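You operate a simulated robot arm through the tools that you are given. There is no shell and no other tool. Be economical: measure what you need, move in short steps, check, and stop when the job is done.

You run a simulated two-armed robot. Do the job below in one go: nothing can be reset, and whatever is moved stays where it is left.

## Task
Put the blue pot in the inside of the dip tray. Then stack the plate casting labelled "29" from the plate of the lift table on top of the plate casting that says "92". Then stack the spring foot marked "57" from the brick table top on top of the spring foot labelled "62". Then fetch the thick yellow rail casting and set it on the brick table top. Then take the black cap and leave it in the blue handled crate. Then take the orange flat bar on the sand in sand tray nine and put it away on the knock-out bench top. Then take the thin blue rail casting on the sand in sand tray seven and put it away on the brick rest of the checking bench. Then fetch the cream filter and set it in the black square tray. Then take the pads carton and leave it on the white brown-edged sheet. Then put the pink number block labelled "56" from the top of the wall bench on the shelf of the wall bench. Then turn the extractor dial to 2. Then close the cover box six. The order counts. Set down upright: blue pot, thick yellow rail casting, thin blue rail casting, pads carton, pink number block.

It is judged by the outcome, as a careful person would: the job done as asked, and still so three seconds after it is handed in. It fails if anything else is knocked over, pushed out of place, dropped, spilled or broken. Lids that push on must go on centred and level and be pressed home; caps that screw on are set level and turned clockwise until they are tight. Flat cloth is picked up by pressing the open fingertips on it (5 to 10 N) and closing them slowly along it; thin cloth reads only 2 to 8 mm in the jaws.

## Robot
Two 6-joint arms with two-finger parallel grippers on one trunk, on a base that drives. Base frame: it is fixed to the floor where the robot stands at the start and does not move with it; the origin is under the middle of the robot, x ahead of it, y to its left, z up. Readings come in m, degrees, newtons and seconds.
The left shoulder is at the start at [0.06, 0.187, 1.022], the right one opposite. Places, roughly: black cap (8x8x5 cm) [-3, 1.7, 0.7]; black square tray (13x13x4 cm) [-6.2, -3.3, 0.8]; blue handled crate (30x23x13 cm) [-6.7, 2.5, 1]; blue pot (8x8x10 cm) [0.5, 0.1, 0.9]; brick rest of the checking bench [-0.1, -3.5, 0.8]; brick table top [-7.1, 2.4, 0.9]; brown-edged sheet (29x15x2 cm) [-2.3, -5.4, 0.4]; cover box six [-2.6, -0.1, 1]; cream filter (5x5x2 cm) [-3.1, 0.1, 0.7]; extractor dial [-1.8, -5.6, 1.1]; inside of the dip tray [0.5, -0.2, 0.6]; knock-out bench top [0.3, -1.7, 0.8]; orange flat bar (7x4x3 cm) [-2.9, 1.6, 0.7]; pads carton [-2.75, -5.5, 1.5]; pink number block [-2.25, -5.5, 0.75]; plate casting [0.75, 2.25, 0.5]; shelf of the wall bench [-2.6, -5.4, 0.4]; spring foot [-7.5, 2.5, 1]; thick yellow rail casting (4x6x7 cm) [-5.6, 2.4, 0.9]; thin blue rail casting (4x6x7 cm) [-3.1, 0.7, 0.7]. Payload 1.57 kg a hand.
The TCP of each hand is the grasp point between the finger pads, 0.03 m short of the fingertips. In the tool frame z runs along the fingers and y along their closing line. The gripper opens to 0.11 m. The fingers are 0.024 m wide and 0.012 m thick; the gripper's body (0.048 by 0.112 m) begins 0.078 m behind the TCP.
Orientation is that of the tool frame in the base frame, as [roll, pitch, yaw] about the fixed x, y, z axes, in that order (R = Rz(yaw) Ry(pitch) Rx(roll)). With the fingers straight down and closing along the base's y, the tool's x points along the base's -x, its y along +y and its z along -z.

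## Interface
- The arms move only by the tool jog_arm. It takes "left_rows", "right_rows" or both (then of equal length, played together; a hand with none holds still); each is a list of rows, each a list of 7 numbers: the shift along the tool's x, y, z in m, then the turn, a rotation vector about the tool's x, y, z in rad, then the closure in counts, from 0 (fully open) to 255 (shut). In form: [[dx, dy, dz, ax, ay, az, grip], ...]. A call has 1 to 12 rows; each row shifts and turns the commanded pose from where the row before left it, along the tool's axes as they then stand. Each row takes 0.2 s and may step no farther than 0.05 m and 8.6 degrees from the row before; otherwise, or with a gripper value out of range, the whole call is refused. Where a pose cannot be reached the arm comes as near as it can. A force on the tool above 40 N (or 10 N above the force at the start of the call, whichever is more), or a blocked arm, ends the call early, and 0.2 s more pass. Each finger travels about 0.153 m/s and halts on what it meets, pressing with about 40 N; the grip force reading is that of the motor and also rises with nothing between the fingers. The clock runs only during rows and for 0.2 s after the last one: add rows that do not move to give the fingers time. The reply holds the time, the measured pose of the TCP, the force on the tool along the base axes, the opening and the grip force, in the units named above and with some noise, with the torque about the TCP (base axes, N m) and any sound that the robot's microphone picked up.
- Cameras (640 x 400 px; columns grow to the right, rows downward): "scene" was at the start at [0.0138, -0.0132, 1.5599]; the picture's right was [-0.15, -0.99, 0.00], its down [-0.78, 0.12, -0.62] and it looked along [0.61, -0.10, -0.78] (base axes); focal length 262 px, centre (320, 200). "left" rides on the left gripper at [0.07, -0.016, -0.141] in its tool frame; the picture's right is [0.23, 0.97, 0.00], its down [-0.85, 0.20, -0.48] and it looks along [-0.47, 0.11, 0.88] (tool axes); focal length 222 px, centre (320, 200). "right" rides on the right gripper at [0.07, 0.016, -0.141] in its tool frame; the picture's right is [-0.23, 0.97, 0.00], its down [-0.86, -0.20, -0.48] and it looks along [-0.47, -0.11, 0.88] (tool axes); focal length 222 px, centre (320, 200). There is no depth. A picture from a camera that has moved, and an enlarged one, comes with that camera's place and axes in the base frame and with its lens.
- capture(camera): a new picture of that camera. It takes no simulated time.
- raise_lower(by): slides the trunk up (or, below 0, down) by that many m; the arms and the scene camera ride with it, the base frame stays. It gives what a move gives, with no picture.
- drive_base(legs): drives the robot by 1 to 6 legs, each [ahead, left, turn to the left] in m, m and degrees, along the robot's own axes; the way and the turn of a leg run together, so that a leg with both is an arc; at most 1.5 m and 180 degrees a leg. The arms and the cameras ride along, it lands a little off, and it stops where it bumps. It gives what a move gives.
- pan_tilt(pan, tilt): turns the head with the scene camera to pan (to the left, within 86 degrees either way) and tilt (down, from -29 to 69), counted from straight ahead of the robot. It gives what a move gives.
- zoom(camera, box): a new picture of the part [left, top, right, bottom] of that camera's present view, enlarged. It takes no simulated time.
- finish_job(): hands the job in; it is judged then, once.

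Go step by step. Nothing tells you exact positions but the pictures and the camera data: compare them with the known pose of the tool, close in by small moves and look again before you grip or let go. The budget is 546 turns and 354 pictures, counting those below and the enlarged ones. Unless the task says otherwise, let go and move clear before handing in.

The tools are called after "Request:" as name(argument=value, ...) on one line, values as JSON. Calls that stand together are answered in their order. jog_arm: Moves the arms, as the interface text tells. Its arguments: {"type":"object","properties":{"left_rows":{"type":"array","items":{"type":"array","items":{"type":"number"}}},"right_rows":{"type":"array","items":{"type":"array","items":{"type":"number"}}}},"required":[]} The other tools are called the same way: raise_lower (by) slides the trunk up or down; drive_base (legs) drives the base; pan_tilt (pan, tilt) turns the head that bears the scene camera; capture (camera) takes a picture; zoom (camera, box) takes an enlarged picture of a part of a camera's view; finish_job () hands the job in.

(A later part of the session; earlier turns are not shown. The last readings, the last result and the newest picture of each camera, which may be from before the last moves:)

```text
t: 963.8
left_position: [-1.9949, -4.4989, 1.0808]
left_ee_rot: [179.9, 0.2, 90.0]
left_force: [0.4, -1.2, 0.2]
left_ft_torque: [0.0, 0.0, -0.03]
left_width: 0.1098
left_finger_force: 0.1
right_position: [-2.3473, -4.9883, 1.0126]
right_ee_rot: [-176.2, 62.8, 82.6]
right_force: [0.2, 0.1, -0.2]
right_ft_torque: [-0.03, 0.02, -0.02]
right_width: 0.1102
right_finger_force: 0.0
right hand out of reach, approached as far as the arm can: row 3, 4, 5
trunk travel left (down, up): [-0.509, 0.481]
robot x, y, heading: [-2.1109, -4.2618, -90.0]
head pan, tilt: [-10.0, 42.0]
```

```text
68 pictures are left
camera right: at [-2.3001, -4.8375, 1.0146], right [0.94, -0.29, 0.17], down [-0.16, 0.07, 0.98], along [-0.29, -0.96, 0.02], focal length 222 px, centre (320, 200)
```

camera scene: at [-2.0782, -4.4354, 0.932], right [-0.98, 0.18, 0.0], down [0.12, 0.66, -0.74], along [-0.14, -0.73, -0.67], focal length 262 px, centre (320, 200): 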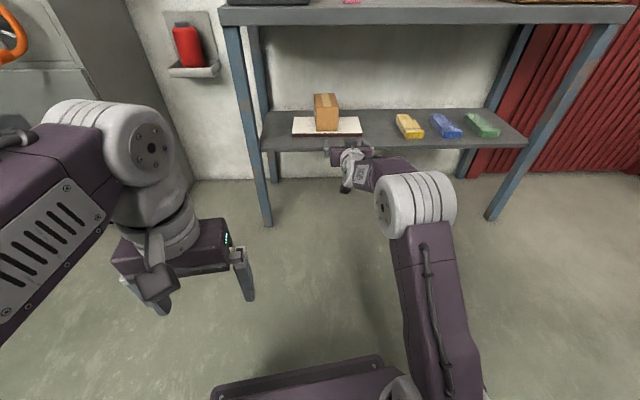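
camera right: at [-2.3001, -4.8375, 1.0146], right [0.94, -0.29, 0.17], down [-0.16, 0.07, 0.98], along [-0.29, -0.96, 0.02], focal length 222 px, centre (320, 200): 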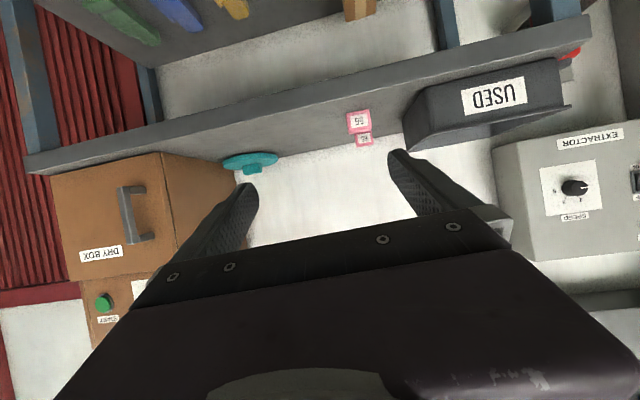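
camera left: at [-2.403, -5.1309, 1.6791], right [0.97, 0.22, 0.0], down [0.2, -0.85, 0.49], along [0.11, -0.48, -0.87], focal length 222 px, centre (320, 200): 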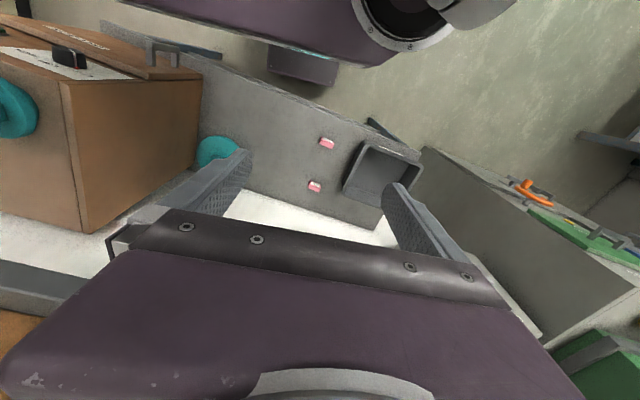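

Request:
jog_arm(right_rows=[[0.018, 0, -0.035, -0.03, 0, 0, 0], [0.018, 0, -0.035, -0.03, 0.07, 0, 0], [0.018, 0, -0.035, 0, 0.07, 0, 0], [0, 0, 0, 0, 0.07, 0, 0], [0, 0, 0, 0, 0, 0, 0]])

Request:
drive_base(legs=[[0.3, 0, 0]])

Request:
capture(camera="right")

```text
t: 965.0
left_position: [-1.994, -4.4986, 1.0805]
left_ee_rot: [180.0, 0.3, 90.0]
left_force: [0.4, 0.0, 0.7]
left_ft_torque: [-0.02, 0.02, -0.02]
left_width: 0.1099
left_finger_force: 0.1
right_position: [-2.3286, -4.8721, 1.0164]
right_ee_rot: [-179.8, 50.8, 82.5]
right_force: [0.7, 0.7, -0.1]
right_ft_torque: [0.0, -0.01, -0.04]
right_width: 0.1099
right_finger_force: 0.0
trunk travel left (down, up): [-0.509, 0.481]
robot x, y, heading: [-2.1124, -4.2625, -89.8]
head pan, tilt: [-10.0, 42.0]
```

```text
t: 967.0
left_position: [-1.9945, -4.7967, 1.081]
left_ee_rot: [-180.0, 0.2, 89.7]
left_force: [-0.1, -1.0, 0.5]
left_ft_torque: [0.02, -0.01, 0.02]
left_width: 0.11
left_finger_force: 0.0
right_position: [-2.3319, -5.1664, 1.0161]
right_ee_rot: [-179.7, 50.9, 82.0]
right_force: [0.3, 0.5, 0.2]
right_ft_torque: [0.01, 0.01, 0.03]
right_width: 0.11
right_finger_force: 0.1
trunk travel left (down, up): [-0.509, 0.481]
robot x, y, heading: [-2.1115, -4.5562, -90.2]
head pan, tilt: [-10.0, 42.0]
```

```text
67 pictures are left
camera right: at [-2.2929, -5.0183, 1.0514], right [0.94, -0.28, 0.17], down [-0.22, -0.14, 0.97], along [-0.25, -0.95, -0.19], focal length 222 px, centre (320, 200)
```

right: 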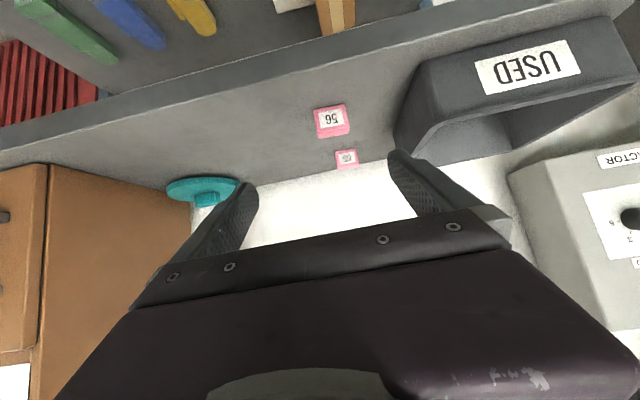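

Request:
jog_arm(right_rows=[[-0.003, 0.007, 0.047, 0, 0, 0, 60], [-0.003, 0.007, 0.047, 0, 0, 0, 60], [-0.002, 0.007, 0.047, 0, 0, 0, 60], [0, 0, 0, 0, 0, 0, 60]])

Request:
capture(camera="right")

```text
t: 968.0
left_position: [-1.9969, -4.7958, 1.0817]
left_ee_rot: [-179.9, 0.3, 89.7]
left_force: [1.2, 0.6, -0.7]
left_ft_torque: [0.02, 0.05, 0.03]
left_width: 0.1099
left_finger_force: 0.1
right_position: [-2.3285, -5.2805, 0.934]
right_ee_rot: [-179.7, 50.9, 82.1]
right_force: [0.5, -0.4, 0.2]
right_ft_torque: [-0.01, -0.01, -0.03]
right_width: 0.0842
right_finger_force: 0.0
trunk travel left (down, up): [-0.509, 0.481]
robot x, y, heading: [-2.1118, -4.5581, -90.0]
head pan, tilt: [-10.0, 42.0]
```

```text
66 pictures are left
camera right: at [-2.2898, -5.1317, 0.9682], right [0.94, -0.28, 0.17], down [-0.22, -0.14, 0.97], along [-0.25, -0.95, -0.19], focal length 222 px, centre (320, 200)
```

right: 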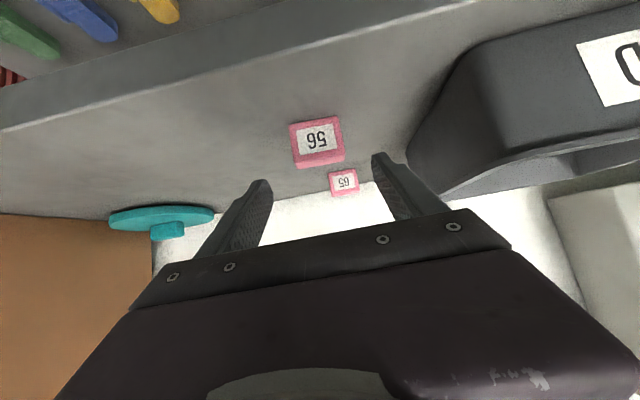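

Request:
jog_arm(right_rows=[[-0.004, -0.004, 0.04, 0, 0, 0, 60], [-0.004, -0.003, 0.03, 0, 0, 0, 60], [0, 0, 0, 0, 0, 0, 60]])

Request:
capture(camera="right")

```text
t: 968.8
left_position: [-1.9956, -4.7968, 1.081]
left_ee_rot: [180.0, 0.1, 89.6]
left_force: [-0.3, 0.1, 0.5]
left_ft_torque: [-0.04, -0.01, -0.01]
left_width: 0.11
left_finger_force: 0.1
right_position: [-2.3363, -5.3258, 0.8904]
right_ee_rot: [-179.2, 51.2, 82.0]
right_force: [0.3, 0.9, -0.5]
right_ft_torque: [0.01, -0.01, 0.02]
right_width: 0.0842
right_finger_force: 0.1
right hand out of reach, approached as far as the arm can: row 2
trunk travel left (down, up): [-0.509, 0.481]
robot x, y, heading: [-2.1126, -4.5561, -90.3]
head pan, tilt: [-10.0, 42.0]
```

```text
65 pictures are left
camera right: at [-2.2948, -5.1761, 0.9247], right [0.94, -0.29, 0.17], down [-0.21, -0.13, 0.97], along [-0.26, -0.95, -0.19], focal length 222 px, centre (320, 200)
```

right: 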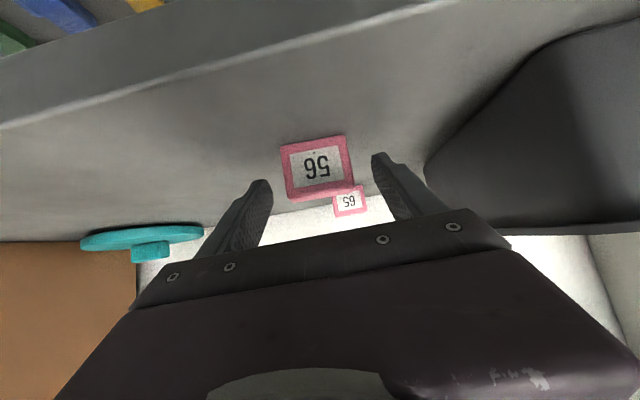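

Request:
raise_lower(by=-0.01)

Request:
jog_arm(right_rows=[[0, 0, 0, 0, 0, 0, 100], [0, 0, 0, 0, 0, 0, 140], [0, 0, 0, 0, 0, 0, 165], [0, 0, 0, 0, 0, 0, 180], [0, 0, 0, 0, 0, 0, 180]])

Request:
capture(camera="right")

```text
t: 969.4
left_position: [-1.9953, -4.7963, 1.0715]
left_ee_rot: [180.0, 0.1, 89.8]
left_force: [0.3, -0.6, 0.7]
left_ft_torque: [0.01, -0.02, 0.03]
left_width: 0.11
left_finger_force: 0.1
right_position: [-2.3358, -5.3249, 0.8822]
right_ee_rot: [-179.1, 51.2, 82.0]
right_force: [-0.4, 0.1, 0.2]
right_ft_torque: [0.03, 0.04, 0.0]
right_width: 0.0843
right_finger_force: 0.0
trunk travel left (down, up): [-0.499, 0.491]
robot x, y, heading: [-2.1117, -4.5571, -90.2]
head pan, tilt: [-10.0, 42.0]
```

```text
t: 970.6
left_position: [-1.9953, -4.797, 1.0711]
left_ee_rot: [-180.0, 0.1, 89.7]
left_force: [-0.4, 0.4, 0.2]
left_ft_torque: [-0.02, -0.01, 0.04]
left_width: 0.1102
left_finger_force: 0.0
right_position: [-2.3349, -5.3239, 0.8819]
right_ee_rot: [-179.2, 51.2, 82.0]
right_force: [0.0, -0.6, 0.5]
right_ft_torque: [0.0, -0.02, -0.01]
right_width: 0.0496
right_finger_force: 39.7
trunk travel left (down, up): [-0.499, 0.491]
robot x, y, heading: [-2.111, -4.5617, -90.2]
head pan, tilt: [-10.0, 42.0]
```

```text
64 pictures are left
camera right: at [-2.2947, -5.176, 0.9152], right [0.94, -0.29, 0.17], down [-0.21, -0.13, 0.97], along [-0.26, -0.95, -0.19], focal length 222 px, centre (320, 200)
```

right: 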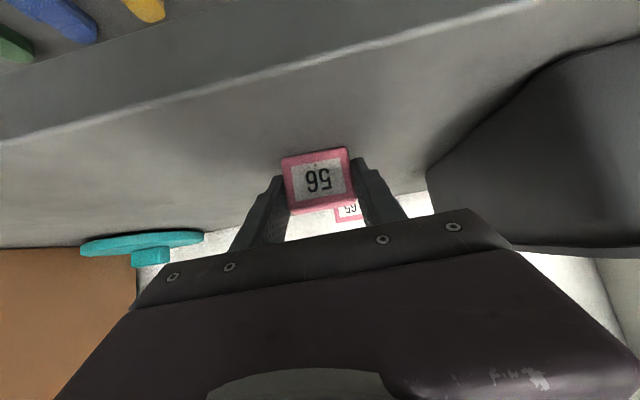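

Request:
raise_lower(by=0.05)

Request:
drive_base(legs=[[-0.35, 0, 0.2], [0, -0.19, 0]])

Request:
raise_lower(by=-0.4)

Request:
raise_lower(by=-0.05)

Request:
drive_base(legs=[[0.25, 0, 0]])

Request:
capture(camera="scene")

Request:
capture(camera="right")

```text
t: 971.5
left_position: [-1.9949, -4.7957, 1.1203]
left_ee_rot: [179.9, 0.2, 89.7]
left_force: [0.2, 0.5, 0.0]
left_ft_torque: [-0.01, -0.02, 0.01]
left_width: 0.1101
left_finger_force: 0.0
right_position: [-2.3352, -5.3254, 0.9323]
right_ee_rot: [-179.2, 51.2, 82.0]
right_force: [0.8, -0.3, 1.2]
right_ft_torque: [-0.01, 0.04, 0.01]
right_width: 0.0495
right_finger_force: 40.1
trunk travel left (down, up): [-0.549, 0.441]
robot x, y, heading: [-2.1129, -4.5545, -90.2]
head pan, tilt: [-10.0, 42.0]
```

```text
t: 974.9
left_position: [-2.183, -4.4465, 1.1214]
left_ee_rot: [179.8, 0.3, 89.8]
left_force: [-0.3, -0.9, 0.6]
left_ft_torque: [-0.02, -0.01, -0.03]
left_width: 0.1099
left_finger_force: 0.0
right_position: [-2.5222, -4.9749, 0.9321]
right_ee_rot: [-179.2, 51.2, 82.1]
right_force: [0.4, 0.5, -0.2]
right_ft_torque: [-0.04, -0.01, 0.0]
right_width: 0.0493
right_finger_force: 39.9
trunk travel left (down, up): [-0.549, 0.441]
robot x, y, heading: [-2.2993, -4.206, -90.2]
head pan, tilt: [-10.0, 42.0]
```

```text
t: 978.8
left_position: [-2.1835, -4.4467, 0.722]
left_ee_rot: [-180.0, 0.2, 89.9]
left_force: [0.8, 0.3, 0.3]
left_ft_torque: [-0.01, 0.02, -0.02]
left_width: 0.1099
left_finger_force: 0.1
right_position: [-2.5205, -4.9765, 0.5315]
right_ee_rot: [-179.2, 51.2, 82.1]
right_force: [0.3, -0.4, 0.1]
right_ft_torque: [0.0, -0.01, -0.01]
right_width: 0.0491
right_finger_force: 40.2
trunk travel left (down, up): [-0.149, 0.841]
robot x, y, heading: [-2.2988, -4.2045, -89.9]
head pan, tilt: [-10.0, 42.0]
```

```text
t: 979.7
left_position: [-2.1826, -4.446, 0.6714]
left_ee_rot: [-180.0, 0.2, 89.8]
left_force: [0.1, 1.2, 0.0]
left_ft_torque: [0.02, -0.02, 0.01]
left_width: 0.11
left_finger_force: 0.1
right_position: [-2.5208, -4.9769, 0.481]
right_ee_rot: [-179.2, 51.2, 82.2]
right_force: [-1.1, -0.8, -1.1]
right_ft_torque: [0.01, 0.01, 0.03]
right_width: 0.0491
right_finger_force: 40.1
trunk travel left (down, up): [-0.099, 0.891]
robot x, y, heading: [-2.2954, -4.2083, -90.0]
head pan, tilt: [-10.0, 42.0]
```

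```text
t: 981.5
left_position: [-2.1811, -4.6995, 0.6707]
left_ee_rot: [-179.9, 0.2, 89.9]
left_force: [0.3, 0.2, -0.3]
left_ft_torque: [0.0, 0.01, 0.01]
left_width: 0.11
left_finger_force: 0.0
right_position: [-2.5203, -5.23, 0.4809]
right_ee_rot: [-179.2, 51.3, 82.2]
right_force: [-0.5, 0.2, -0.6]
right_ft_torque: [-0.03, -0.02, 0.0]
right_width: 0.0491
right_finger_force: 40.0
trunk travel left (down, up): [-0.099, 0.891]
robot x, y, heading: [-2.3, -4.4603, -90.0]
head pan, tilt: [-10.0, 42.0]
```

```text
63 pictures are left
camera scene: at [-2.3144, -4.4853, 1.022], right [-0.98, 0.17, 0.0], down [0.12, 0.66, -0.74], along [-0.13, -0.73, -0.67], focal length 262 px, centre (320, 200)
```

scene: 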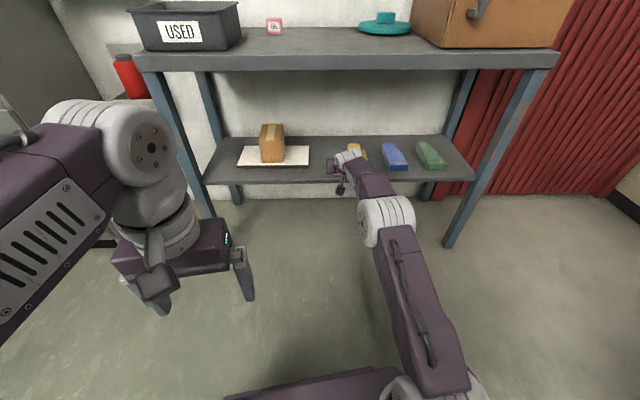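

```text
62 pictures are left
camera right: at [-2.4798, -5.08, 0.515], right [0.94, -0.28, 0.17], down [-0.21, -0.13, 0.97], along [-0.25, -0.95, -0.19], focal length 222 px, centre (320, 200)
```

right: 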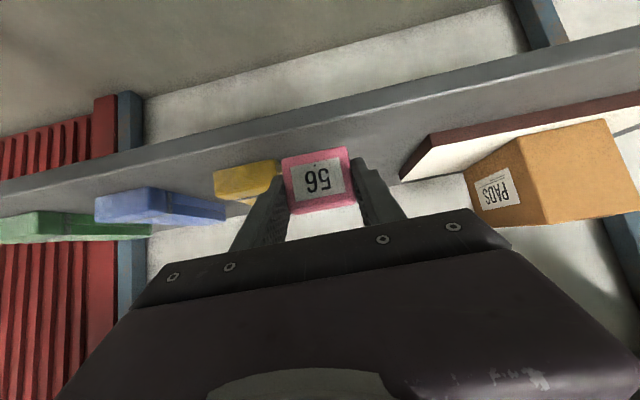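

Request:
drive_base(legs=[[0.13, 0, 0]])

Request:
raise_lower(by=-0.03)

Request:
capture(camera="scene")

```text
t: 982.8
left_position: [-2.1826, -4.827, 0.6718]
left_ee_rot: [-180.0, 0.2, 89.8]
left_force: [-0.7, 0.0, -0.5]
left_ft_torque: [0.0, 0.01, 0.0]
left_width: 0.1098
left_finger_force: 0.1
right_position: [-2.521, -5.3566, 0.4809]
right_ee_rot: [-179.2, 51.2, 82.1]
right_force: [-0.4, -0.7, -0.5]
right_ft_torque: [-0.01, 0.0, -0.01]
right_width: 0.049
right_finger_force: 39.8
trunk travel left (down, up): [-0.099, 0.891]
robot x, y, heading: [-2.2998, -4.5874, -89.7]
head pan, tilt: [-10.0, 42.0]
```

```text
t: 983.5
left_position: [-2.1818, -4.8271, 0.6427]
left_ee_rot: [-179.9, 0.1, 89.9]
left_force: [0.6, -0.8, -0.4]
left_ft_torque: [0.02, -0.02, -0.01]
left_width: 0.1102
left_finger_force: 0.1
right_position: [-2.5209, -5.3568, 0.451]
right_ee_rot: [-179.2, 51.3, 82.1]
right_force: [-0.3, -0.1, 1.9]
right_ft_torque: [-0.01, -0.01, 0.01]
right_width: 0.0491
right_finger_force: 40.5
trunk travel left (down, up): [-0.069, 0.921]
robot x, y, heading: [-2.3013, -4.5848, -90.2]
head pan, tilt: [-10.0, 42.0]
```

```text
61 pictures are left
camera scene: at [-2.3144, -4.6124, 0.992], right [-0.98, 0.17, 0.0], down [0.12, 0.66, -0.74], along [-0.13, -0.73, -0.67], focal length 262 px, centre (320, 200)
```

scene: 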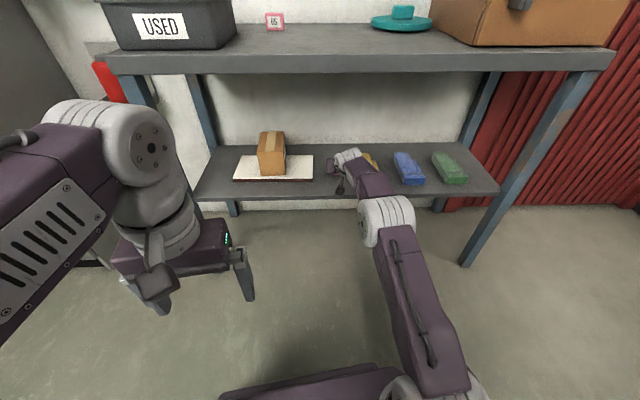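

Request:
raise_lower(by=-0.012)

Request:
capture(camera="right")

```text
t: 984.1
left_position: [-2.1824, -4.8236, 0.6307]
left_ee_rot: [-179.9, 0.6, 89.9]
left_force: [0.7, 0.2, 0.1]
left_ft_torque: [0.0, -0.01, 0.0]
left_width: 0.1102
left_finger_force: 0.1
right_position: [-2.5215, -5.3577, 0.451]
right_ee_rot: [-179.2, 52.4, 82.1]
right_force: [-2.5, -1.5, 36.2]
right_ft_torque: [-0.07, -0.15, -0.07]
right_width: 0.049
right_finger_force: 40.2
trunk travel left (down, up): [-0.057, 0.933]
robot x, y, heading: [-2.2951, -4.5887, -90.0]
head pan, tilt: [-10.0, 42.0]
```

```text
60 pictures are left
camera right: at [-2.4806, -5.2065, 0.4816], right [0.94, -0.28, 0.17], down [-0.21, -0.11, 0.97], along [-0.25, -0.95, -0.17], focal length 222 px, centre (320, 200)
```

right: 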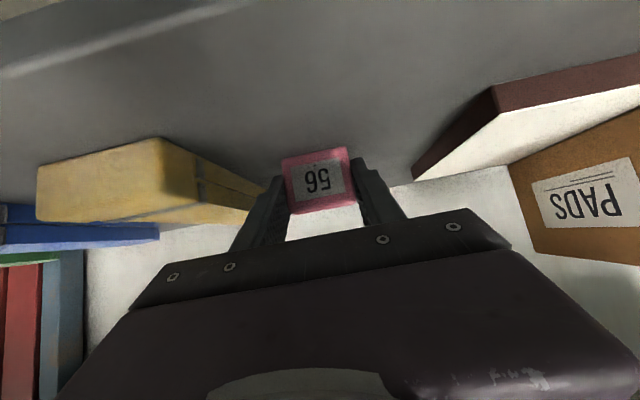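

Request:
raise_lower(by=0.01)

Request:
jog_arm(right_rows=[[0, 0, 0, 0, 0, 0, 130], [0, 0, 0, 0, 0, 0, 115], [0, 0, 0, 0, 0, 0, 115]])

Request:
drive_base(legs=[[-0.25, 0, 0]])

Request:
capture(camera="scene")

```text
t: 984.7
left_position: [-2.1813, -4.8265, 0.6393]
left_ee_rot: [-179.9, 0.3, 89.8]
left_force: [0.1, 0.3, 0.5]
left_ft_torque: [0.0, 0.02, -0.01]
left_width: 0.1104
left_finger_force: 0.0
right_position: [-2.5206, -5.3547, 0.4516]
right_ee_rot: [-179.2, 51.4, 82.2]
right_force: [-1.1, -3.6, 17.9]
right_ft_torque: [-0.26, -0.18, -0.03]
right_width: 0.0489
right_finger_force: 39.6
trunk travel left (down, up): [-0.067, 0.923]
robot x, y, heading: [-2.3006, -4.5899, -90.3]
head pan, tilt: [-10.0, 42.0]
```

```text
t: 985.5
left_position: [-2.1817, -4.8258, 0.6395]
left_ee_rot: [180.0, 0.3, 89.8]
left_force: [-0.4, 0.1, -0.1]
left_ft_torque: [0.03, 0.02, 0.02]
left_width: 0.11
left_finger_force: 0.1
right_position: [-2.521, -5.3559, 0.4491]
right_ee_rot: [-179.1, 51.0, 82.2]
right_force: [0.2, 2.1, 2.7]
right_ft_torque: [-0.03, -0.03, 0.07]
right_width: 0.0596
right_finger_force: 0.0
trunk travel left (down, up): [-0.067, 0.923]
robot x, y, heading: [-2.2997, -4.5902, -90.0]
head pan, tilt: [-10.0, 42.0]
```

```text
t: 987.3
left_position: [-2.1822, -4.5792, 0.6384]
left_ee_rot: [179.9, 0.2, 89.8]
left_force: [0.0, 0.6, 0.8]
left_ft_torque: [0.01, 0.02, 0.01]
left_width: 0.1099
left_finger_force: 0.1
right_position: [-2.5208, -5.1091, 0.4494]
right_ee_rot: [-179.2, 51.2, 82.2]
right_force: [-0.1, -0.6, -0.2]
right_ft_torque: [-0.03, 0.0, 0.0]
right_width: 0.0603
right_finger_force: 0.1
trunk travel left (down, up): [-0.067, 0.923]
robot x, y, heading: [-2.2986, -4.3432, -90.0]
head pan, tilt: [-10.0, 42.0]
```

```text
59 pictures are left
camera scene: at [-2.3143, -4.3653, 0.99], right [-0.98, 0.17, 0.0], down [0.12, 0.66, -0.74], along [-0.13, -0.73, -0.67], focal length 262 px, centre (320, 200)
```

scene: 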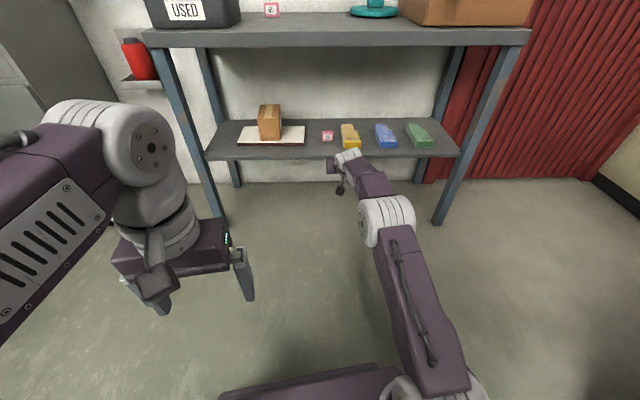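

Request:
jog_arm(right_rows=[[0, 0, 0, 0, -0.09, 0, 60], [0, 0, 0, 0, -0.09, 0, 60], [0, 0, 0, 0, -0.09, 0, 60]])

Request:
raise_lower(by=0.4)

Request:
raise_lower(by=0.4)

Request:
raise_lower(by=0.12)

Request:
drive_base(legs=[[-0.05, -0.2, 0]])

Request:
pan_tilt(pan=0, tilt=22)

Request:
capture(camera="scene")

```text
t: 988.1
left_position: [-2.1817, -4.5796, 0.6391]
left_ee_rot: [179.9, 0.2, 89.8]
left_force: [-0.9, 1.1, -0.1]
left_ft_torque: [-0.01, -0.04, 0.02]
left_width: 0.1099
left_finger_force: 0.1
right_position: [-2.5289, -5.107, 0.4472]
right_ee_rot: [-176.8, 62.1, 82.6]
right_force: [-0.1, 0.6, 0.1]
right_ft_torque: [-0.01, 0.02, 0.02]
right_width: 0.0843
right_finger_force: 0.1
right hand out of reach, approached as far as the arm can: row 3
trunk travel left (down, up): [-0.067, 0.923]
robot x, y, heading: [-2.302, -4.3427, -90.1]
head pan, tilt: [-10.0, 42.0]
```

```text
t: 992.0
left_position: [-2.1811, -4.5803, 1.0392]
left_ee_rot: [-180.0, 0.2, 89.8]
left_force: [-0.6, 0.2, -0.3]
left_ft_torque: [-0.01, -0.06, -0.02]
left_width: 0.1099
left_finger_force: 0.0
right_position: [-2.5286, -5.1074, 0.8477]
right_ee_rot: [-176.6, 62.0, 82.7]
right_force: [0.4, 0.0, -0.3]
right_ft_torque: [-0.01, -0.01, -0.02]
right_width: 0.0845
right_finger_force: 0.1
trunk travel left (down, up): [-0.467, 0.523]
robot x, y, heading: [-2.298, -4.3435, -90.2]
head pan, tilt: [-10.0, 42.0]
```

```text
t: 995.8
left_position: [-2.1822, -4.579, 1.439]
left_ee_rot: [180.0, 0.2, 89.7]
left_force: [-0.5, -0.4, -0.1]
left_ft_torque: [-0.02, 0.02, -0.04]
left_width: 0.1102
left_finger_force: 0.1
right_position: [-2.5291, -5.1071, 1.248]
right_ee_rot: [-176.8, 61.9, 82.7]
right_force: [0.2, -0.1, 0.3]
right_ft_torque: [-0.01, 0.02, 0.02]
right_width: 0.0841
right_finger_force: 0.1
trunk travel left (down, up): [-0.867, 0.123]
robot x, y, heading: [-2.3011, -4.3371, -90.2]
head pan, tilt: [-10.0, 42.0]
```

```text
t: 997.3
left_position: [-2.1816, -4.5798, 1.5592]
left_ee_rot: [-179.8, 0.2, 89.8]
left_force: [0.1, 0.1, -0.5]
left_ft_torque: [0.0, 0.0, -0.01]
left_width: 0.1097
left_finger_force: 0.0
right_position: [-2.5281, -5.108, 1.3677]
right_ee_rot: [-176.7, 62.1, 82.7]
right_force: [1.0, -0.7, 0.0]
right_ft_torque: [-0.03, -0.02, -0.02]
right_width: 0.084
right_finger_force: 0.0
trunk travel left (down, up): [-0.987, 0.003]
robot x, y, heading: [-2.2975, -4.3401, -89.8]
head pan, tilt: [-10.0, 42.0]
```

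```text
t: 998.9
left_position: [-2.3753, -4.5328, 1.5593]
left_ee_rot: [-179.8, 0.3, 89.9]
left_force: [1.1, -0.4, -0.5]
left_ft_torque: [0.02, 0.05, 0.04]
left_width: 0.11
left_finger_force: 0.1
right_position: [-2.7212, -5.0595, 1.3685]
right_ee_rot: [-176.1, 62.0, 83.2]
right_force: [0.1, -1.0, -0.5]
right_ft_torque: [0.01, -0.02, -0.07]
right_width: 0.084
right_finger_force: 0.1
trunk travel left (down, up): [-0.987, 0.003]
robot x, y, heading: [-2.4965, -4.2939, -89.7]
head pan, tilt: [-10.0, 42.0]
```

```text
t: 999.7
left_position: [-2.3822, -4.5312, 1.5602]
left_ee_rot: [-180.0, 0.2, 89.9]
left_force: [0.5, 0.6, -0.1]
left_ft_torque: [0.01, 0.0, 0.01]
left_width: 0.11
left_finger_force: 0.1
right_position: [-2.7275, -5.0589, 1.3679]
right_ee_rot: [-176.8, 62.0, 82.9]
right_force: [-0.3, -0.1, -0.2]
right_ft_torque: [0.01, 0.0, 0.04]
right_width: 0.0844
right_finger_force: 0.1
trunk travel left (down, up): [-0.987, 0.003]
robot x, y, heading: [-2.4981, -4.2878, -89.9]
head pan, tilt: [0.0, 22.0]
```

```text
58 pictures are left
camera scene: at [-2.4999, -4.3262, 1.9411], right [-1.0, 0.0, 0.0], down [0.0, 0.38, -0.93], along [0.0, -0.93, -0.38], focal length 262 px, centre (320, 200)
```

scene: 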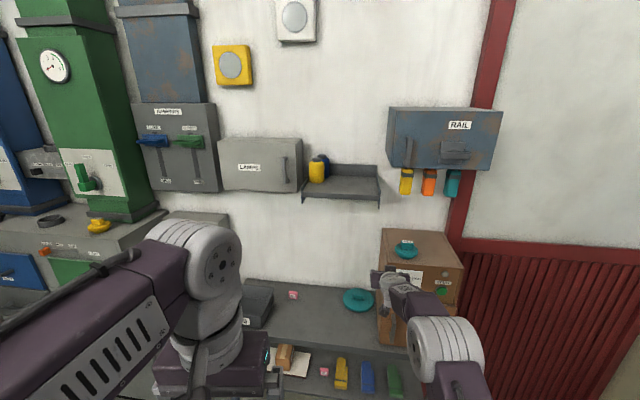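

Request:
zoom(camera="scene", box=[280, 130, 400, 220])

```text
4.44 times, centred on (340, 175) of scene
camera zoom: at [-2.4999, -4.3262, 1.9411], right [-1.0, 0.0, 0.0], down [0.0, 0.38, -0.93], along [0.0, -0.93, -0.38], focal length 1163 px, centre (231, 311)
```

zoom: 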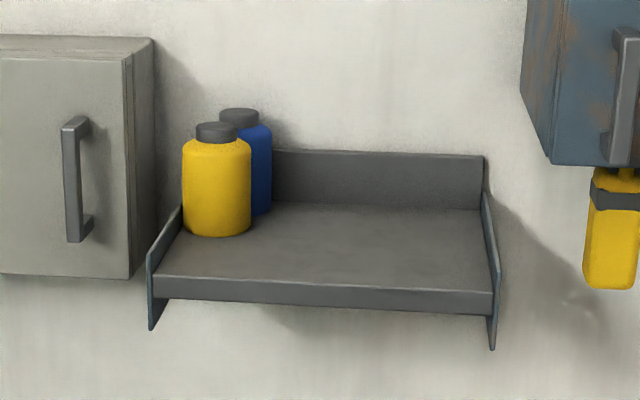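

Request:
drive_base(legs=[[0, 0.21, 0]])

Request:
jog_arm(right_rows=[[-0.0415, 0, -0.0225, -0.02, 0, 0, 105], [-0.0415, 0, -0.0225, -0.02, 0, 0, 105], [-0.0415, 0, -0.0225, 0, 0, 0, 105], [-0.0415, 0, -0.0225, 0, 0, 0, 105], [-0.0415, 0, -0.0225, 0, 0, 0, 105], [-0.0415, 0, -0.0225, 0, 0, 0, 105], [0, 0, 0, 0, 0, 0, 105]])

```text
t: 1001.4
left_position: [-2.1817, -4.529, 1.5597]
left_ee_rot: [179.7, 0.2, 89.8]
left_force: [-0.5, 0.4, 0.1]
left_ft_torque: [0.03, -0.05, 0.01]
left_width: 0.1098
left_finger_force: 0.0
right_position: [-2.527, -5.0567, 1.3664]
right_ee_rot: [-177.2, 62.0, 82.2]
right_force: [0.0, -0.9, 0.4]
right_ft_torque: [-0.01, -0.04, 0.08]
right_width: 0.0844
right_finger_force: 0.0
trunk travel left (down, up): [-0.987, 0.003]
robot x, y, heading: [-2.2932, -4.2921, -90.1]
head pan, tilt: [0.0, 22.0]
```

```text
t: 1003.0
left_position: [-2.1743, -4.5318, 1.5592]
left_ee_rot: [180.0, 0.2, 89.7]
left_force: [-0.4, -0.6, -0.3]
left_ft_torque: [0.0, -0.01, 0.03]
left_width: 0.11
left_finger_force: 0.1
right_position: [-2.4913, -5.0224, 1.6144]
right_ee_rot: [-178.6, 62.3, 82.6]
right_force: [1.1, 0.5, 0.1]
right_ft_torque: [0.01, 0.02, 0.0]
right_width: 0.0644
right_finger_force: 0.0
right hand out of reach, approached as far as the arm can: row 4, 5, 6
trunk travel left (down, up): [-0.987, 0.003]
robot x, y, heading: [-2.2932, -4.2923, -90.3]
head pan, tilt: [0.0, 22.0]
```

Request:
jog_arm(right_rows=[[0, 0, -0.045, -0.02, 0, 0, 105], [0, 0, -0.046, 0, 0, 0, 105], [0, 0, 0, 0, 0, 0, 105]])

Request:
drive_base(legs=[[0.42, 0, 0.2]])

Request:
capture(camera="right")

```text
t: 1003.8
left_position: [-2.1746, -4.5303, 1.5571]
left_ee_rot: [-180.0, 0.2, 89.7]
left_force: [0.5, -0.8, 0.1]
left_ft_torque: [0.02, 0.02, 0.03]
left_width: 0.1102
left_finger_force: 0.1
right_position: [-2.4805, -4.9448, 1.6562]
right_ee_rot: [179.9, 61.9, 82.7]
right_force: [0.2, 0.2, 1.0]
right_ft_torque: [0.03, 0.01, 0.01]
right_width: 0.0648
right_finger_force: 0.0
trunk travel left (down, up): [-0.987, 0.003]
robot x, y, heading: [-2.2896, -4.2933, -90.0]
head pan, tilt: [0.0, 22.0]
```

```text
t: 1006.3
left_position: [-2.1728, -4.9429, 1.5602]
left_ee_rot: [-180.0, 0.3, 89.9]
left_force: [-0.2, 1.0, 0.5]
left_ft_torque: [-0.07, -0.05, -0.01]
left_width: 0.11
left_finger_force: 0.0
right_position: [-2.4783, -5.3557, 1.659]
right_ee_rot: [179.8, 62.3, 82.6]
right_force: [-0.4, -0.3, 0.0]
right_ft_torque: [-0.01, 0.0, -0.01]
right_width: 0.0646
right_finger_force: 0.1
trunk travel left (down, up): [-0.987, 0.003]
robot x, y, heading: [-2.2912, -4.7067, -89.8]
head pan, tilt: [0.0, 22.0]
```

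```text
56 pictures are left
camera right: at [-2.4419, -5.2023, 1.6625], right [0.95, -0.23, 0.2], down [-0.2, 0.05, 0.98], along [-0.23, -0.97, 0.0], focal length 222 px, centre (320, 200)
```

right: 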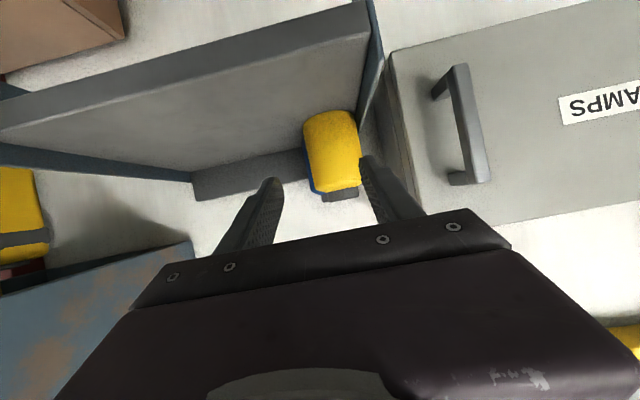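

Request:
jog_arm(right_rows=[[0, -0.013, 0, 0, 0, 0, 105], [0, 0, 0, 0, 0, 0, 105]])

Request:
drive_base(legs=[[0.15, 0, 0]])

Request:
capture(camera="right")

```text
t: 1006.9
left_position: [-2.1752, -4.9447, 1.56]
left_ee_rot: [180.0, 0.3, 89.9]
left_force: [0.0, 0.3, -0.2]
left_ft_torque: [-0.01, -0.01, -0.01]
left_width: 0.1099
left_finger_force: 0.0
right_position: [-2.4911, -5.357, 1.6577]
right_ee_rot: [-179.6, 62.3, 82.9]
right_force: [0.9, 0.6, -0.2]
right_ft_torque: [-0.02, 0.02, -0.01]
right_width: 0.0647
right_finger_force: 0.1
trunk travel left (down, up): [-0.987, 0.003]
robot x, y, heading: [-2.296, -4.7075, -90.1]
head pan, tilt: [0.0, 22.0]
```

```text
t: 1008.3
left_position: [-2.1743, -5.0908, 1.5609]
left_ee_rot: [-180.0, 0.5, 89.8]
left_force: [-0.7, 0.4, 0.3]
left_ft_torque: [-0.09, 0.01, 0.01]
left_width: 0.11
left_finger_force: 0.1
right_position: [-2.4911, -5.5023, 1.6595]
right_ee_rot: [-179.6, 62.5, 82.5]
right_force: [0.6, 1.0, 0.2]
right_ft_torque: [-0.03, 0.0, 0.02]
right_width: 0.0646
right_finger_force: 0.0
trunk travel left (down, up): [-0.987, 0.003]
robot x, y, heading: [-2.2944, -4.8624, -89.9]
head pan, tilt: [0.0, 22.0]
```

```text
55 pictures are left
camera right: at [-2.4537, -5.3486, 1.6629], right [0.95, -0.24, 0.2], down [-0.19, 0.06, 0.98], along [-0.24, -0.97, 0.01], focal length 222 px, centre (320, 200)
```

right: 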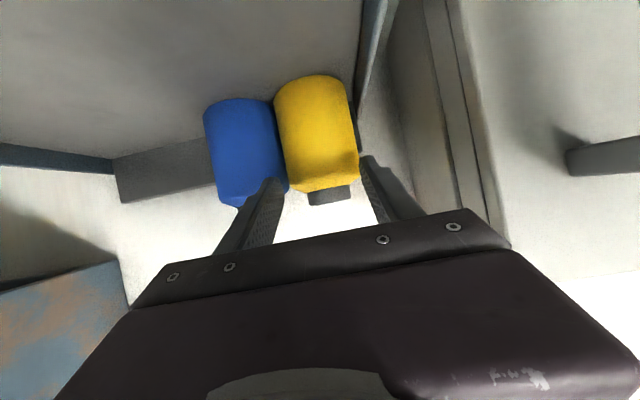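

Request:
zoom(camera="scene", box=[260, 150, 460, 300])

```text
2.67 times, centred on (360, 225) of scene
camera zoom: at [-2.2913, -4.8857, 1.9413], right [-1.0, 0.0, 0.0], down [0.0, 0.37, -0.93], along [0.0, -0.93, -0.37], focal length 698 px, centre (213, 133)
```

zoom: 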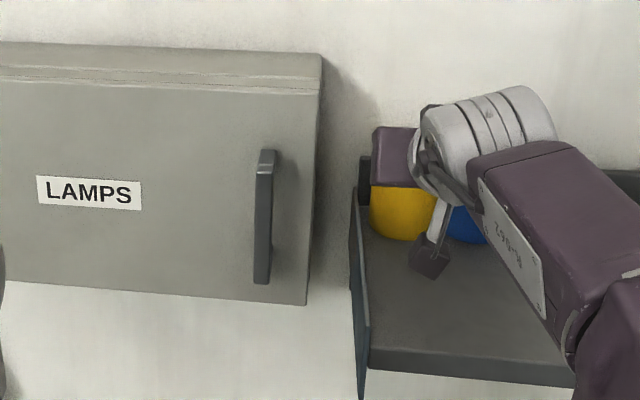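

Request:
drive_base(legs=[[-0.12, 0, 0]])

Request:
jog_arm(right_rows=[[-0.005, 0, 0, 0, -0.08, 0, 105], [-0.005, 0, 0, 0, -0.08, 0, 105], [-0.005, 0, 0, 0, -0.08, 0, 105], [0, 0, 0, 0, 0, 0, 105]])

Request:
capture(camera="right")

```text
t: 1009.5
left_position: [-2.1753, -4.99, 1.5577]
left_ee_rot: [179.9, -0.1, 89.8]
left_force: [0.2, -0.9, -0.3]
left_ft_torque: [0.12, -0.04, 0.03]
left_width: 0.1099
left_finger_force: 0.0
right_position: [-2.4945, -5.4023, 1.6518]
right_ee_rot: [-179.6, 61.8, 82.5]
right_force: [0.5, -0.2, -0.2]
right_ft_torque: [0.03, 0.0, -0.02]
right_width: 0.0648
right_finger_force: 0.0
trunk travel left (down, up): [-0.987, 0.003]
robot x, y, heading: [-2.2921, -4.7433, -90.2]
head pan, tilt: [0.0, 22.0]
```

```text
t: 1010.5
left_position: [-2.1751, -4.9776, 1.5607]
left_ee_rot: [180.0, 0.5, 89.6]
left_force: [0.1, 0.7, 0.6]
left_ft_torque: [-0.01, 0.03, 0.0]
left_width: 0.11
left_finger_force: 0.0
right_position: [-2.4929, -5.3937, 1.6734]
right_ee_rot: [-179.4, 76.2, 83.0]
right_force: [-0.3, 0.3, -0.3]
right_ft_torque: [-0.01, 0.01, -0.03]
right_width: 0.0646
right_finger_force: 0.0
trunk travel left (down, up): [-0.987, 0.003]
robot x, y, heading: [-2.2911, -4.7451, -90.0]
head pan, tilt: [0.0, 22.0]
```

```text
53 pictures are left
camera right: at [-2.4562, -5.2439, 1.6383], right [0.96, -0.19, 0.22], down [-0.16, 0.28, 0.95], along [-0.24, -0.94, 0.24], focal length 222 px, centre (320, 200)
```

right: 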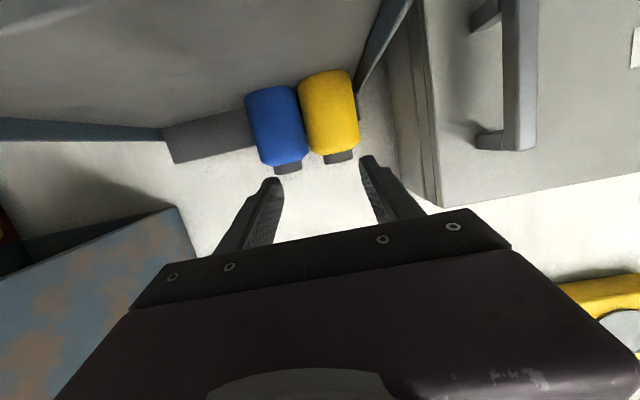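

Request:
jog_arm(right_rows=[[0, -0.011, 0, 0, 0, 0, 105], [0, 0, 0, 0, 0, 0, 105]])

Request:
drive_base(legs=[[0.16, 0, 0]])

Request:
capture(camera="right")

```text
t: 1011.1
left_position: [-2.175, -4.9794, 1.5589]
left_ee_rot: [179.9, 0.3, 89.7]
left_force: [-0.5, -0.3, -0.5]
left_ft_torque: [0.0, -0.03, -0.03]
left_width: 0.11
left_finger_force: 0.0
right_position: [-2.5062, -5.3948, 1.6713]
right_ee_rot: [-179.1, 76.1, 83.1]
right_force: [0.2, -1.6, 0.1]
right_ft_torque: [0.0, -0.01, -0.01]
right_width: 0.0648
right_finger_force: 0.0
trunk travel left (down, up): [-0.987, 0.003]
robot x, y, heading: [-2.2911, -4.7449, -90.2]
head pan, tilt: [0.0, 22.0]
```

```text
t: 1012.6
left_position: [-2.1753, -5.1406, 1.5591]
left_ee_rot: [-180.0, 0.3, 89.6]
left_force: [-0.9, -0.3, 0.6]
left_ft_torque: [0.0, -0.01, 0.0]
left_width: 0.11
left_finger_force: 0.1
right_position: [-2.5059, -5.5569, 1.6706]
right_ee_rot: [-178.7, 75.9, 83.3]
right_force: [2.3, -2.4, 5.0]
right_ft_torque: [0.45, -0.05, -0.13]
right_width: 0.0646
right_finger_force: 0.0
trunk travel left (down, up): [-0.987, 0.003]
robot x, y, heading: [-2.2921, -4.9064, -90.1]
head pan, tilt: [0.0, 22.0]
```

```text
52 pictures are left
camera right: at [-2.4681, -5.4061, 1.6367], right [0.96, -0.19, 0.21], down [-0.16, 0.28, 0.95], along [-0.24, -0.94, 0.24], focal length 222 px, centre (320, 200)
```

right: 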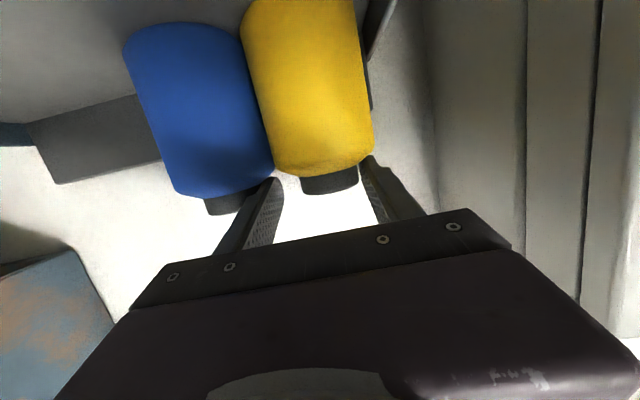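

Request:
jog_arm(right_rows=[[-0.005, 0, 0.008, 0, 0, 0, 105], [0, 0, 0, 0, 0, 0, 130], [0, 0, 0, 0, 0, 0, 150], [0, 0, 0, 0, 0, 0, 165], [0, 0, 0, 0, 0, 0, 165]])

Request:
capture(camera="right")

```text
t: 1013.8
left_position: [-2.1752, -5.1436, 1.5594]
left_ee_rot: [-180.0, 0.2, 89.6]
left_force: [-0.6, 0.0, 0.7]
left_ft_torque: [-0.02, 0.01, -0.01]
left_width: 0.1098
left_finger_force: 0.0
right_position: [-2.5084, -5.5671, 1.6726]
right_ee_rot: [-178.6, 75.8, 83.3]
right_force: [2.0, 0.6, 1.2]
right_ft_torque: [0.13, 0.02, -0.05]
right_width: 0.0415
right_finger_force: 40.3
trunk travel left (down, up): [-0.987, 0.003]
robot x, y, heading: [-2.2918, -4.9075, -90.3]
head pan, tilt: [0.0, 22.0]
```

```text
51 pictures are left
camera right: at [-2.4698, -5.4173, 1.6388], right [0.96, -0.19, 0.21], down [-0.16, 0.28, 0.95], along [-0.24, -0.94, 0.24], focal length 222 px, centre (320, 200)
```

right: 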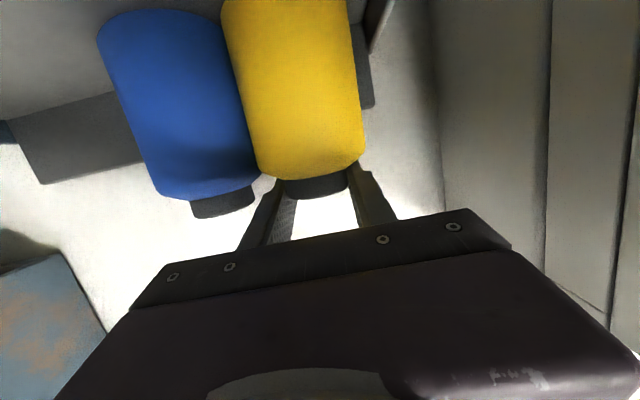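

Request:
jog_arm(right_rows=[[-0.006, 0, -0.0015, 0, 0, 0, 165], [0, 0, 0, 0, 0, 0, 165]])

Request:
drive_base(legs=[[-0.1, 0.015, 0]])

Request:
zoom(camera="scene", box=[230, 130, 470, 310])

```text
t: 1014.4
left_position: [-2.1762, -5.1452, 1.559]
left_ee_rot: [179.9, 0.2, 89.6]
left_force: [-0.5, -0.2, -0.4]
left_ft_torque: [0.0, -0.02, 0.01]
left_width: 0.11
left_finger_force: 0.1
right_position: [-2.5093, -5.5675, 1.6765]
right_ee_rot: [-178.8, 75.7, 83.1]
right_force: [-0.2, -0.4, -3.7]
right_ft_torque: [-0.04, 0.0, 0.01]
right_width: 0.0414
right_finger_force: 39.4
trunk travel left (down, up): [-0.987, 0.003]
robot x, y, heading: [-2.2918, -4.9105, -90.5]
head pan, tilt: [0.0, 22.0]
```

```text
t: 1015.5
left_position: [-2.1623, -5.0579, 1.5571]
left_ee_rot: [179.9, -0.3, 89.4]
left_force: [0.3, -0.8, 0.0]
left_ft_torque: [0.07, 0.02, 0.01]
left_width: 0.1101
left_finger_force: 0.0
right_position: [-2.4967, -5.4814, 1.6728]
right_ee_rot: [-178.8, 75.3, 83.0]
right_force: [0.1, -1.3, -2.2]
right_ft_torque: [-0.05, 0.04, 0.01]
right_width: 0.0414
right_finger_force: 39.8
trunk travel left (down, up): [-0.987, 0.003]
robot x, y, heading: [-2.2779, -4.8044, -90.3]
head pan, tilt: [0.0, 22.0]
```

```text
2.22 times, centred on (350, 220) of scene
camera zoom: at [-2.2794, -4.8556, 1.9409], right [-1.0, 0.01, 0.0], down [0.0, 0.38, -0.92], along [0.0, -0.92, -0.38], focal length 582 px, centre (253, 156)
```

zoom: 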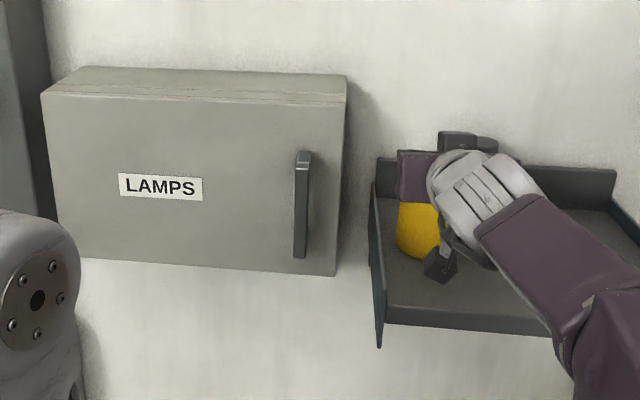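

Request:
jog_arm(right_rows=[[0.0067, 0, -0.027, 0, 0, 0, 165], [0.004, 0, 0.001, 0, 0, 0, 165], [0, 0, 0, 0, 0, 0, 165]])

Request:
jog_arm(right_rows=[[0.003, 0, 0.0007, 0, 0, 0, 165], [0, 0, 0, 0, 0, 0, 165]])

```text
t: 1016.3
left_position: [-2.1604, -5.0469, 1.5591]
left_ee_rot: [179.9, 0.1, 89.5]
left_force: [0.4, -1.5, -0.5]
left_ft_torque: [0.04, 0.02, 0.05]
left_width: 0.1097
left_finger_force: 0.1
right_position: [-2.4914, -5.442, 1.6719]
right_ee_rot: [-178.7, 75.7, 83.2]
right_force: [-0.4, -0.2, -3.2]
right_ft_torque: [-0.02, 0.02, 0.02]
right_width: 0.0418
right_finger_force: 40.3
trunk travel left (down, up): [-0.987, 0.003]
robot x, y, heading: [-2.2755, -4.805, -90.3]
head pan, tilt: [0.0, 22.0]
```

```text
t: 1016.9
left_position: [-2.1608, -5.0449, 1.559]
left_ee_rot: [-179.9, 0.1, 89.6]
left_force: [0.4, 0.2, 0.4]
left_ft_torque: [0.02, 0.02, 0.01]
left_width: 0.1101
left_finger_force: 0.0
right_position: [-2.4917, -5.4399, 1.6716]
right_ee_rot: [-178.7, 76.0, 83.2]
right_force: [-0.3, -2.1, 2.4]
right_ft_torque: [-0.15, 0.26, 0.07]
right_width: 0.0413
right_finger_force: 39.9
trunk travel left (down, up): [-0.987, 0.003]
robot x, y, heading: [-2.2791, -4.8053, -90.3]
head pan, tilt: [0.0, 22.0]
```

Request:
jog_arm(right_rows=[[0, 0, 0, 0, 0, 0, 140], [0, 0, 0, 0, 0, 0, 105], [0, 0, 0, 0, 0, 0, 105]])

Request:
drive_base(legs=[[-0.25, 0, 0.3]])

Request:
zoom(camera="scene", box=[270, 130, 450, 250])

```text
t: 1017.7
left_position: [-2.1608, -5.0438, 1.5588]
left_ee_rot: [179.9, 0.2, 89.5]
left_force: [-1.0, -0.2, 0.3]
left_ft_torque: [0.0, 0.02, 0.0]
left_width: 0.1101
left_finger_force: 0.2
right_position: [-2.4905, -5.4398, 1.6721]
right_ee_rot: [-178.8, 75.8, 83.2]
right_force: [-0.1, -0.4, -0.1]
right_ft_torque: [-0.04, 0.0, 0.03]
right_width: 0.0649
right_finger_force: 0.1
trunk travel left (down, up): [-0.987, 0.003]
robot x, y, heading: [-2.2776, -4.8064, -90.4]
head pan, tilt: [0.0, 22.0]
```

```text
t: 1019.6
left_position: [-2.1601, -4.8005, 1.5579]
left_ee_rot: [-180.0, 0.0, 89.4]
left_force: [0.8, -1.0, -0.5]
left_ft_torque: [0.05, 0.0, -0.03]
left_width: 0.1099
left_finger_force: 0.1
right_position: [-2.4915, -5.1937, 1.6694]
right_ee_rot: [-178.6, 75.6, 83.2]
right_force: [-0.9, 0.2, 1.4]
right_ft_torque: [0.0, 0.0, -0.02]
right_width: 0.0647
right_finger_force: 0.0
trunk travel left (down, up): [-0.987, 0.003]
robot x, y, heading: [-2.2748, -4.5553, -90.5]
head pan, tilt: [0.0, 22.0]
```

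```text
3.33 times, centred on (360, 190) of scene
camera zoom: at [-2.2755, -4.5965, 1.9409], right [-1.0, 0.01, 0.0], down [0.0, 0.38, -0.93], along [-0.01, -0.93, -0.38], focal length 872 px, centre (187, 233)
```

zoom: 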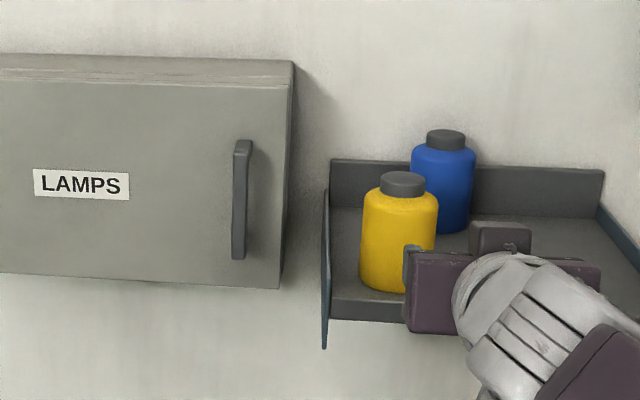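

Request:
drive_base(legs=[[0.245, 0, 0]])

Request:
capture(camera="right")

```text
t: 1021.4
left_position: [-2.1611, -5.0348, 1.5602]
left_ee_rot: [-180.0, 0.5, 89.4]
left_force: [0.3, -0.3, 0.0]
left_ft_torque: [-0.05, 0.01, -0.01]
left_width: 0.1103
left_finger_force: 0.0
right_position: [-2.4918, -5.4286, 1.6742]
right_ee_rot: [-178.9, 76.1, 82.9]
right_force: [-0.3, 0.7, 0.3]
right_ft_torque: [0.0, 0.01, 0.02]
right_width: 0.0647
right_finger_force: 0.1
trunk travel left (down, up): [-0.987, 0.003]
robot x, y, heading: [-2.2781, -4.8068, -90.4]
head pan, tilt: [0.0, 22.0]
```

```text
48 pictures are left
camera right: at [-2.4532, -5.2784, 1.6402], right [0.96, -0.19, 0.22], down [-0.16, 0.28, 0.95], along [-0.24, -0.94, 0.24], focal length 222 px, centre (320, 200)
```

right: 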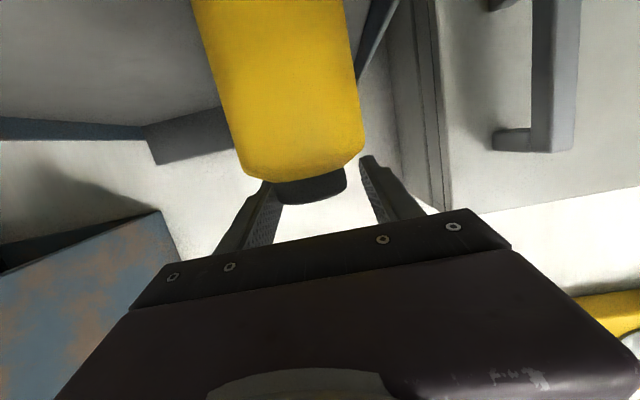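

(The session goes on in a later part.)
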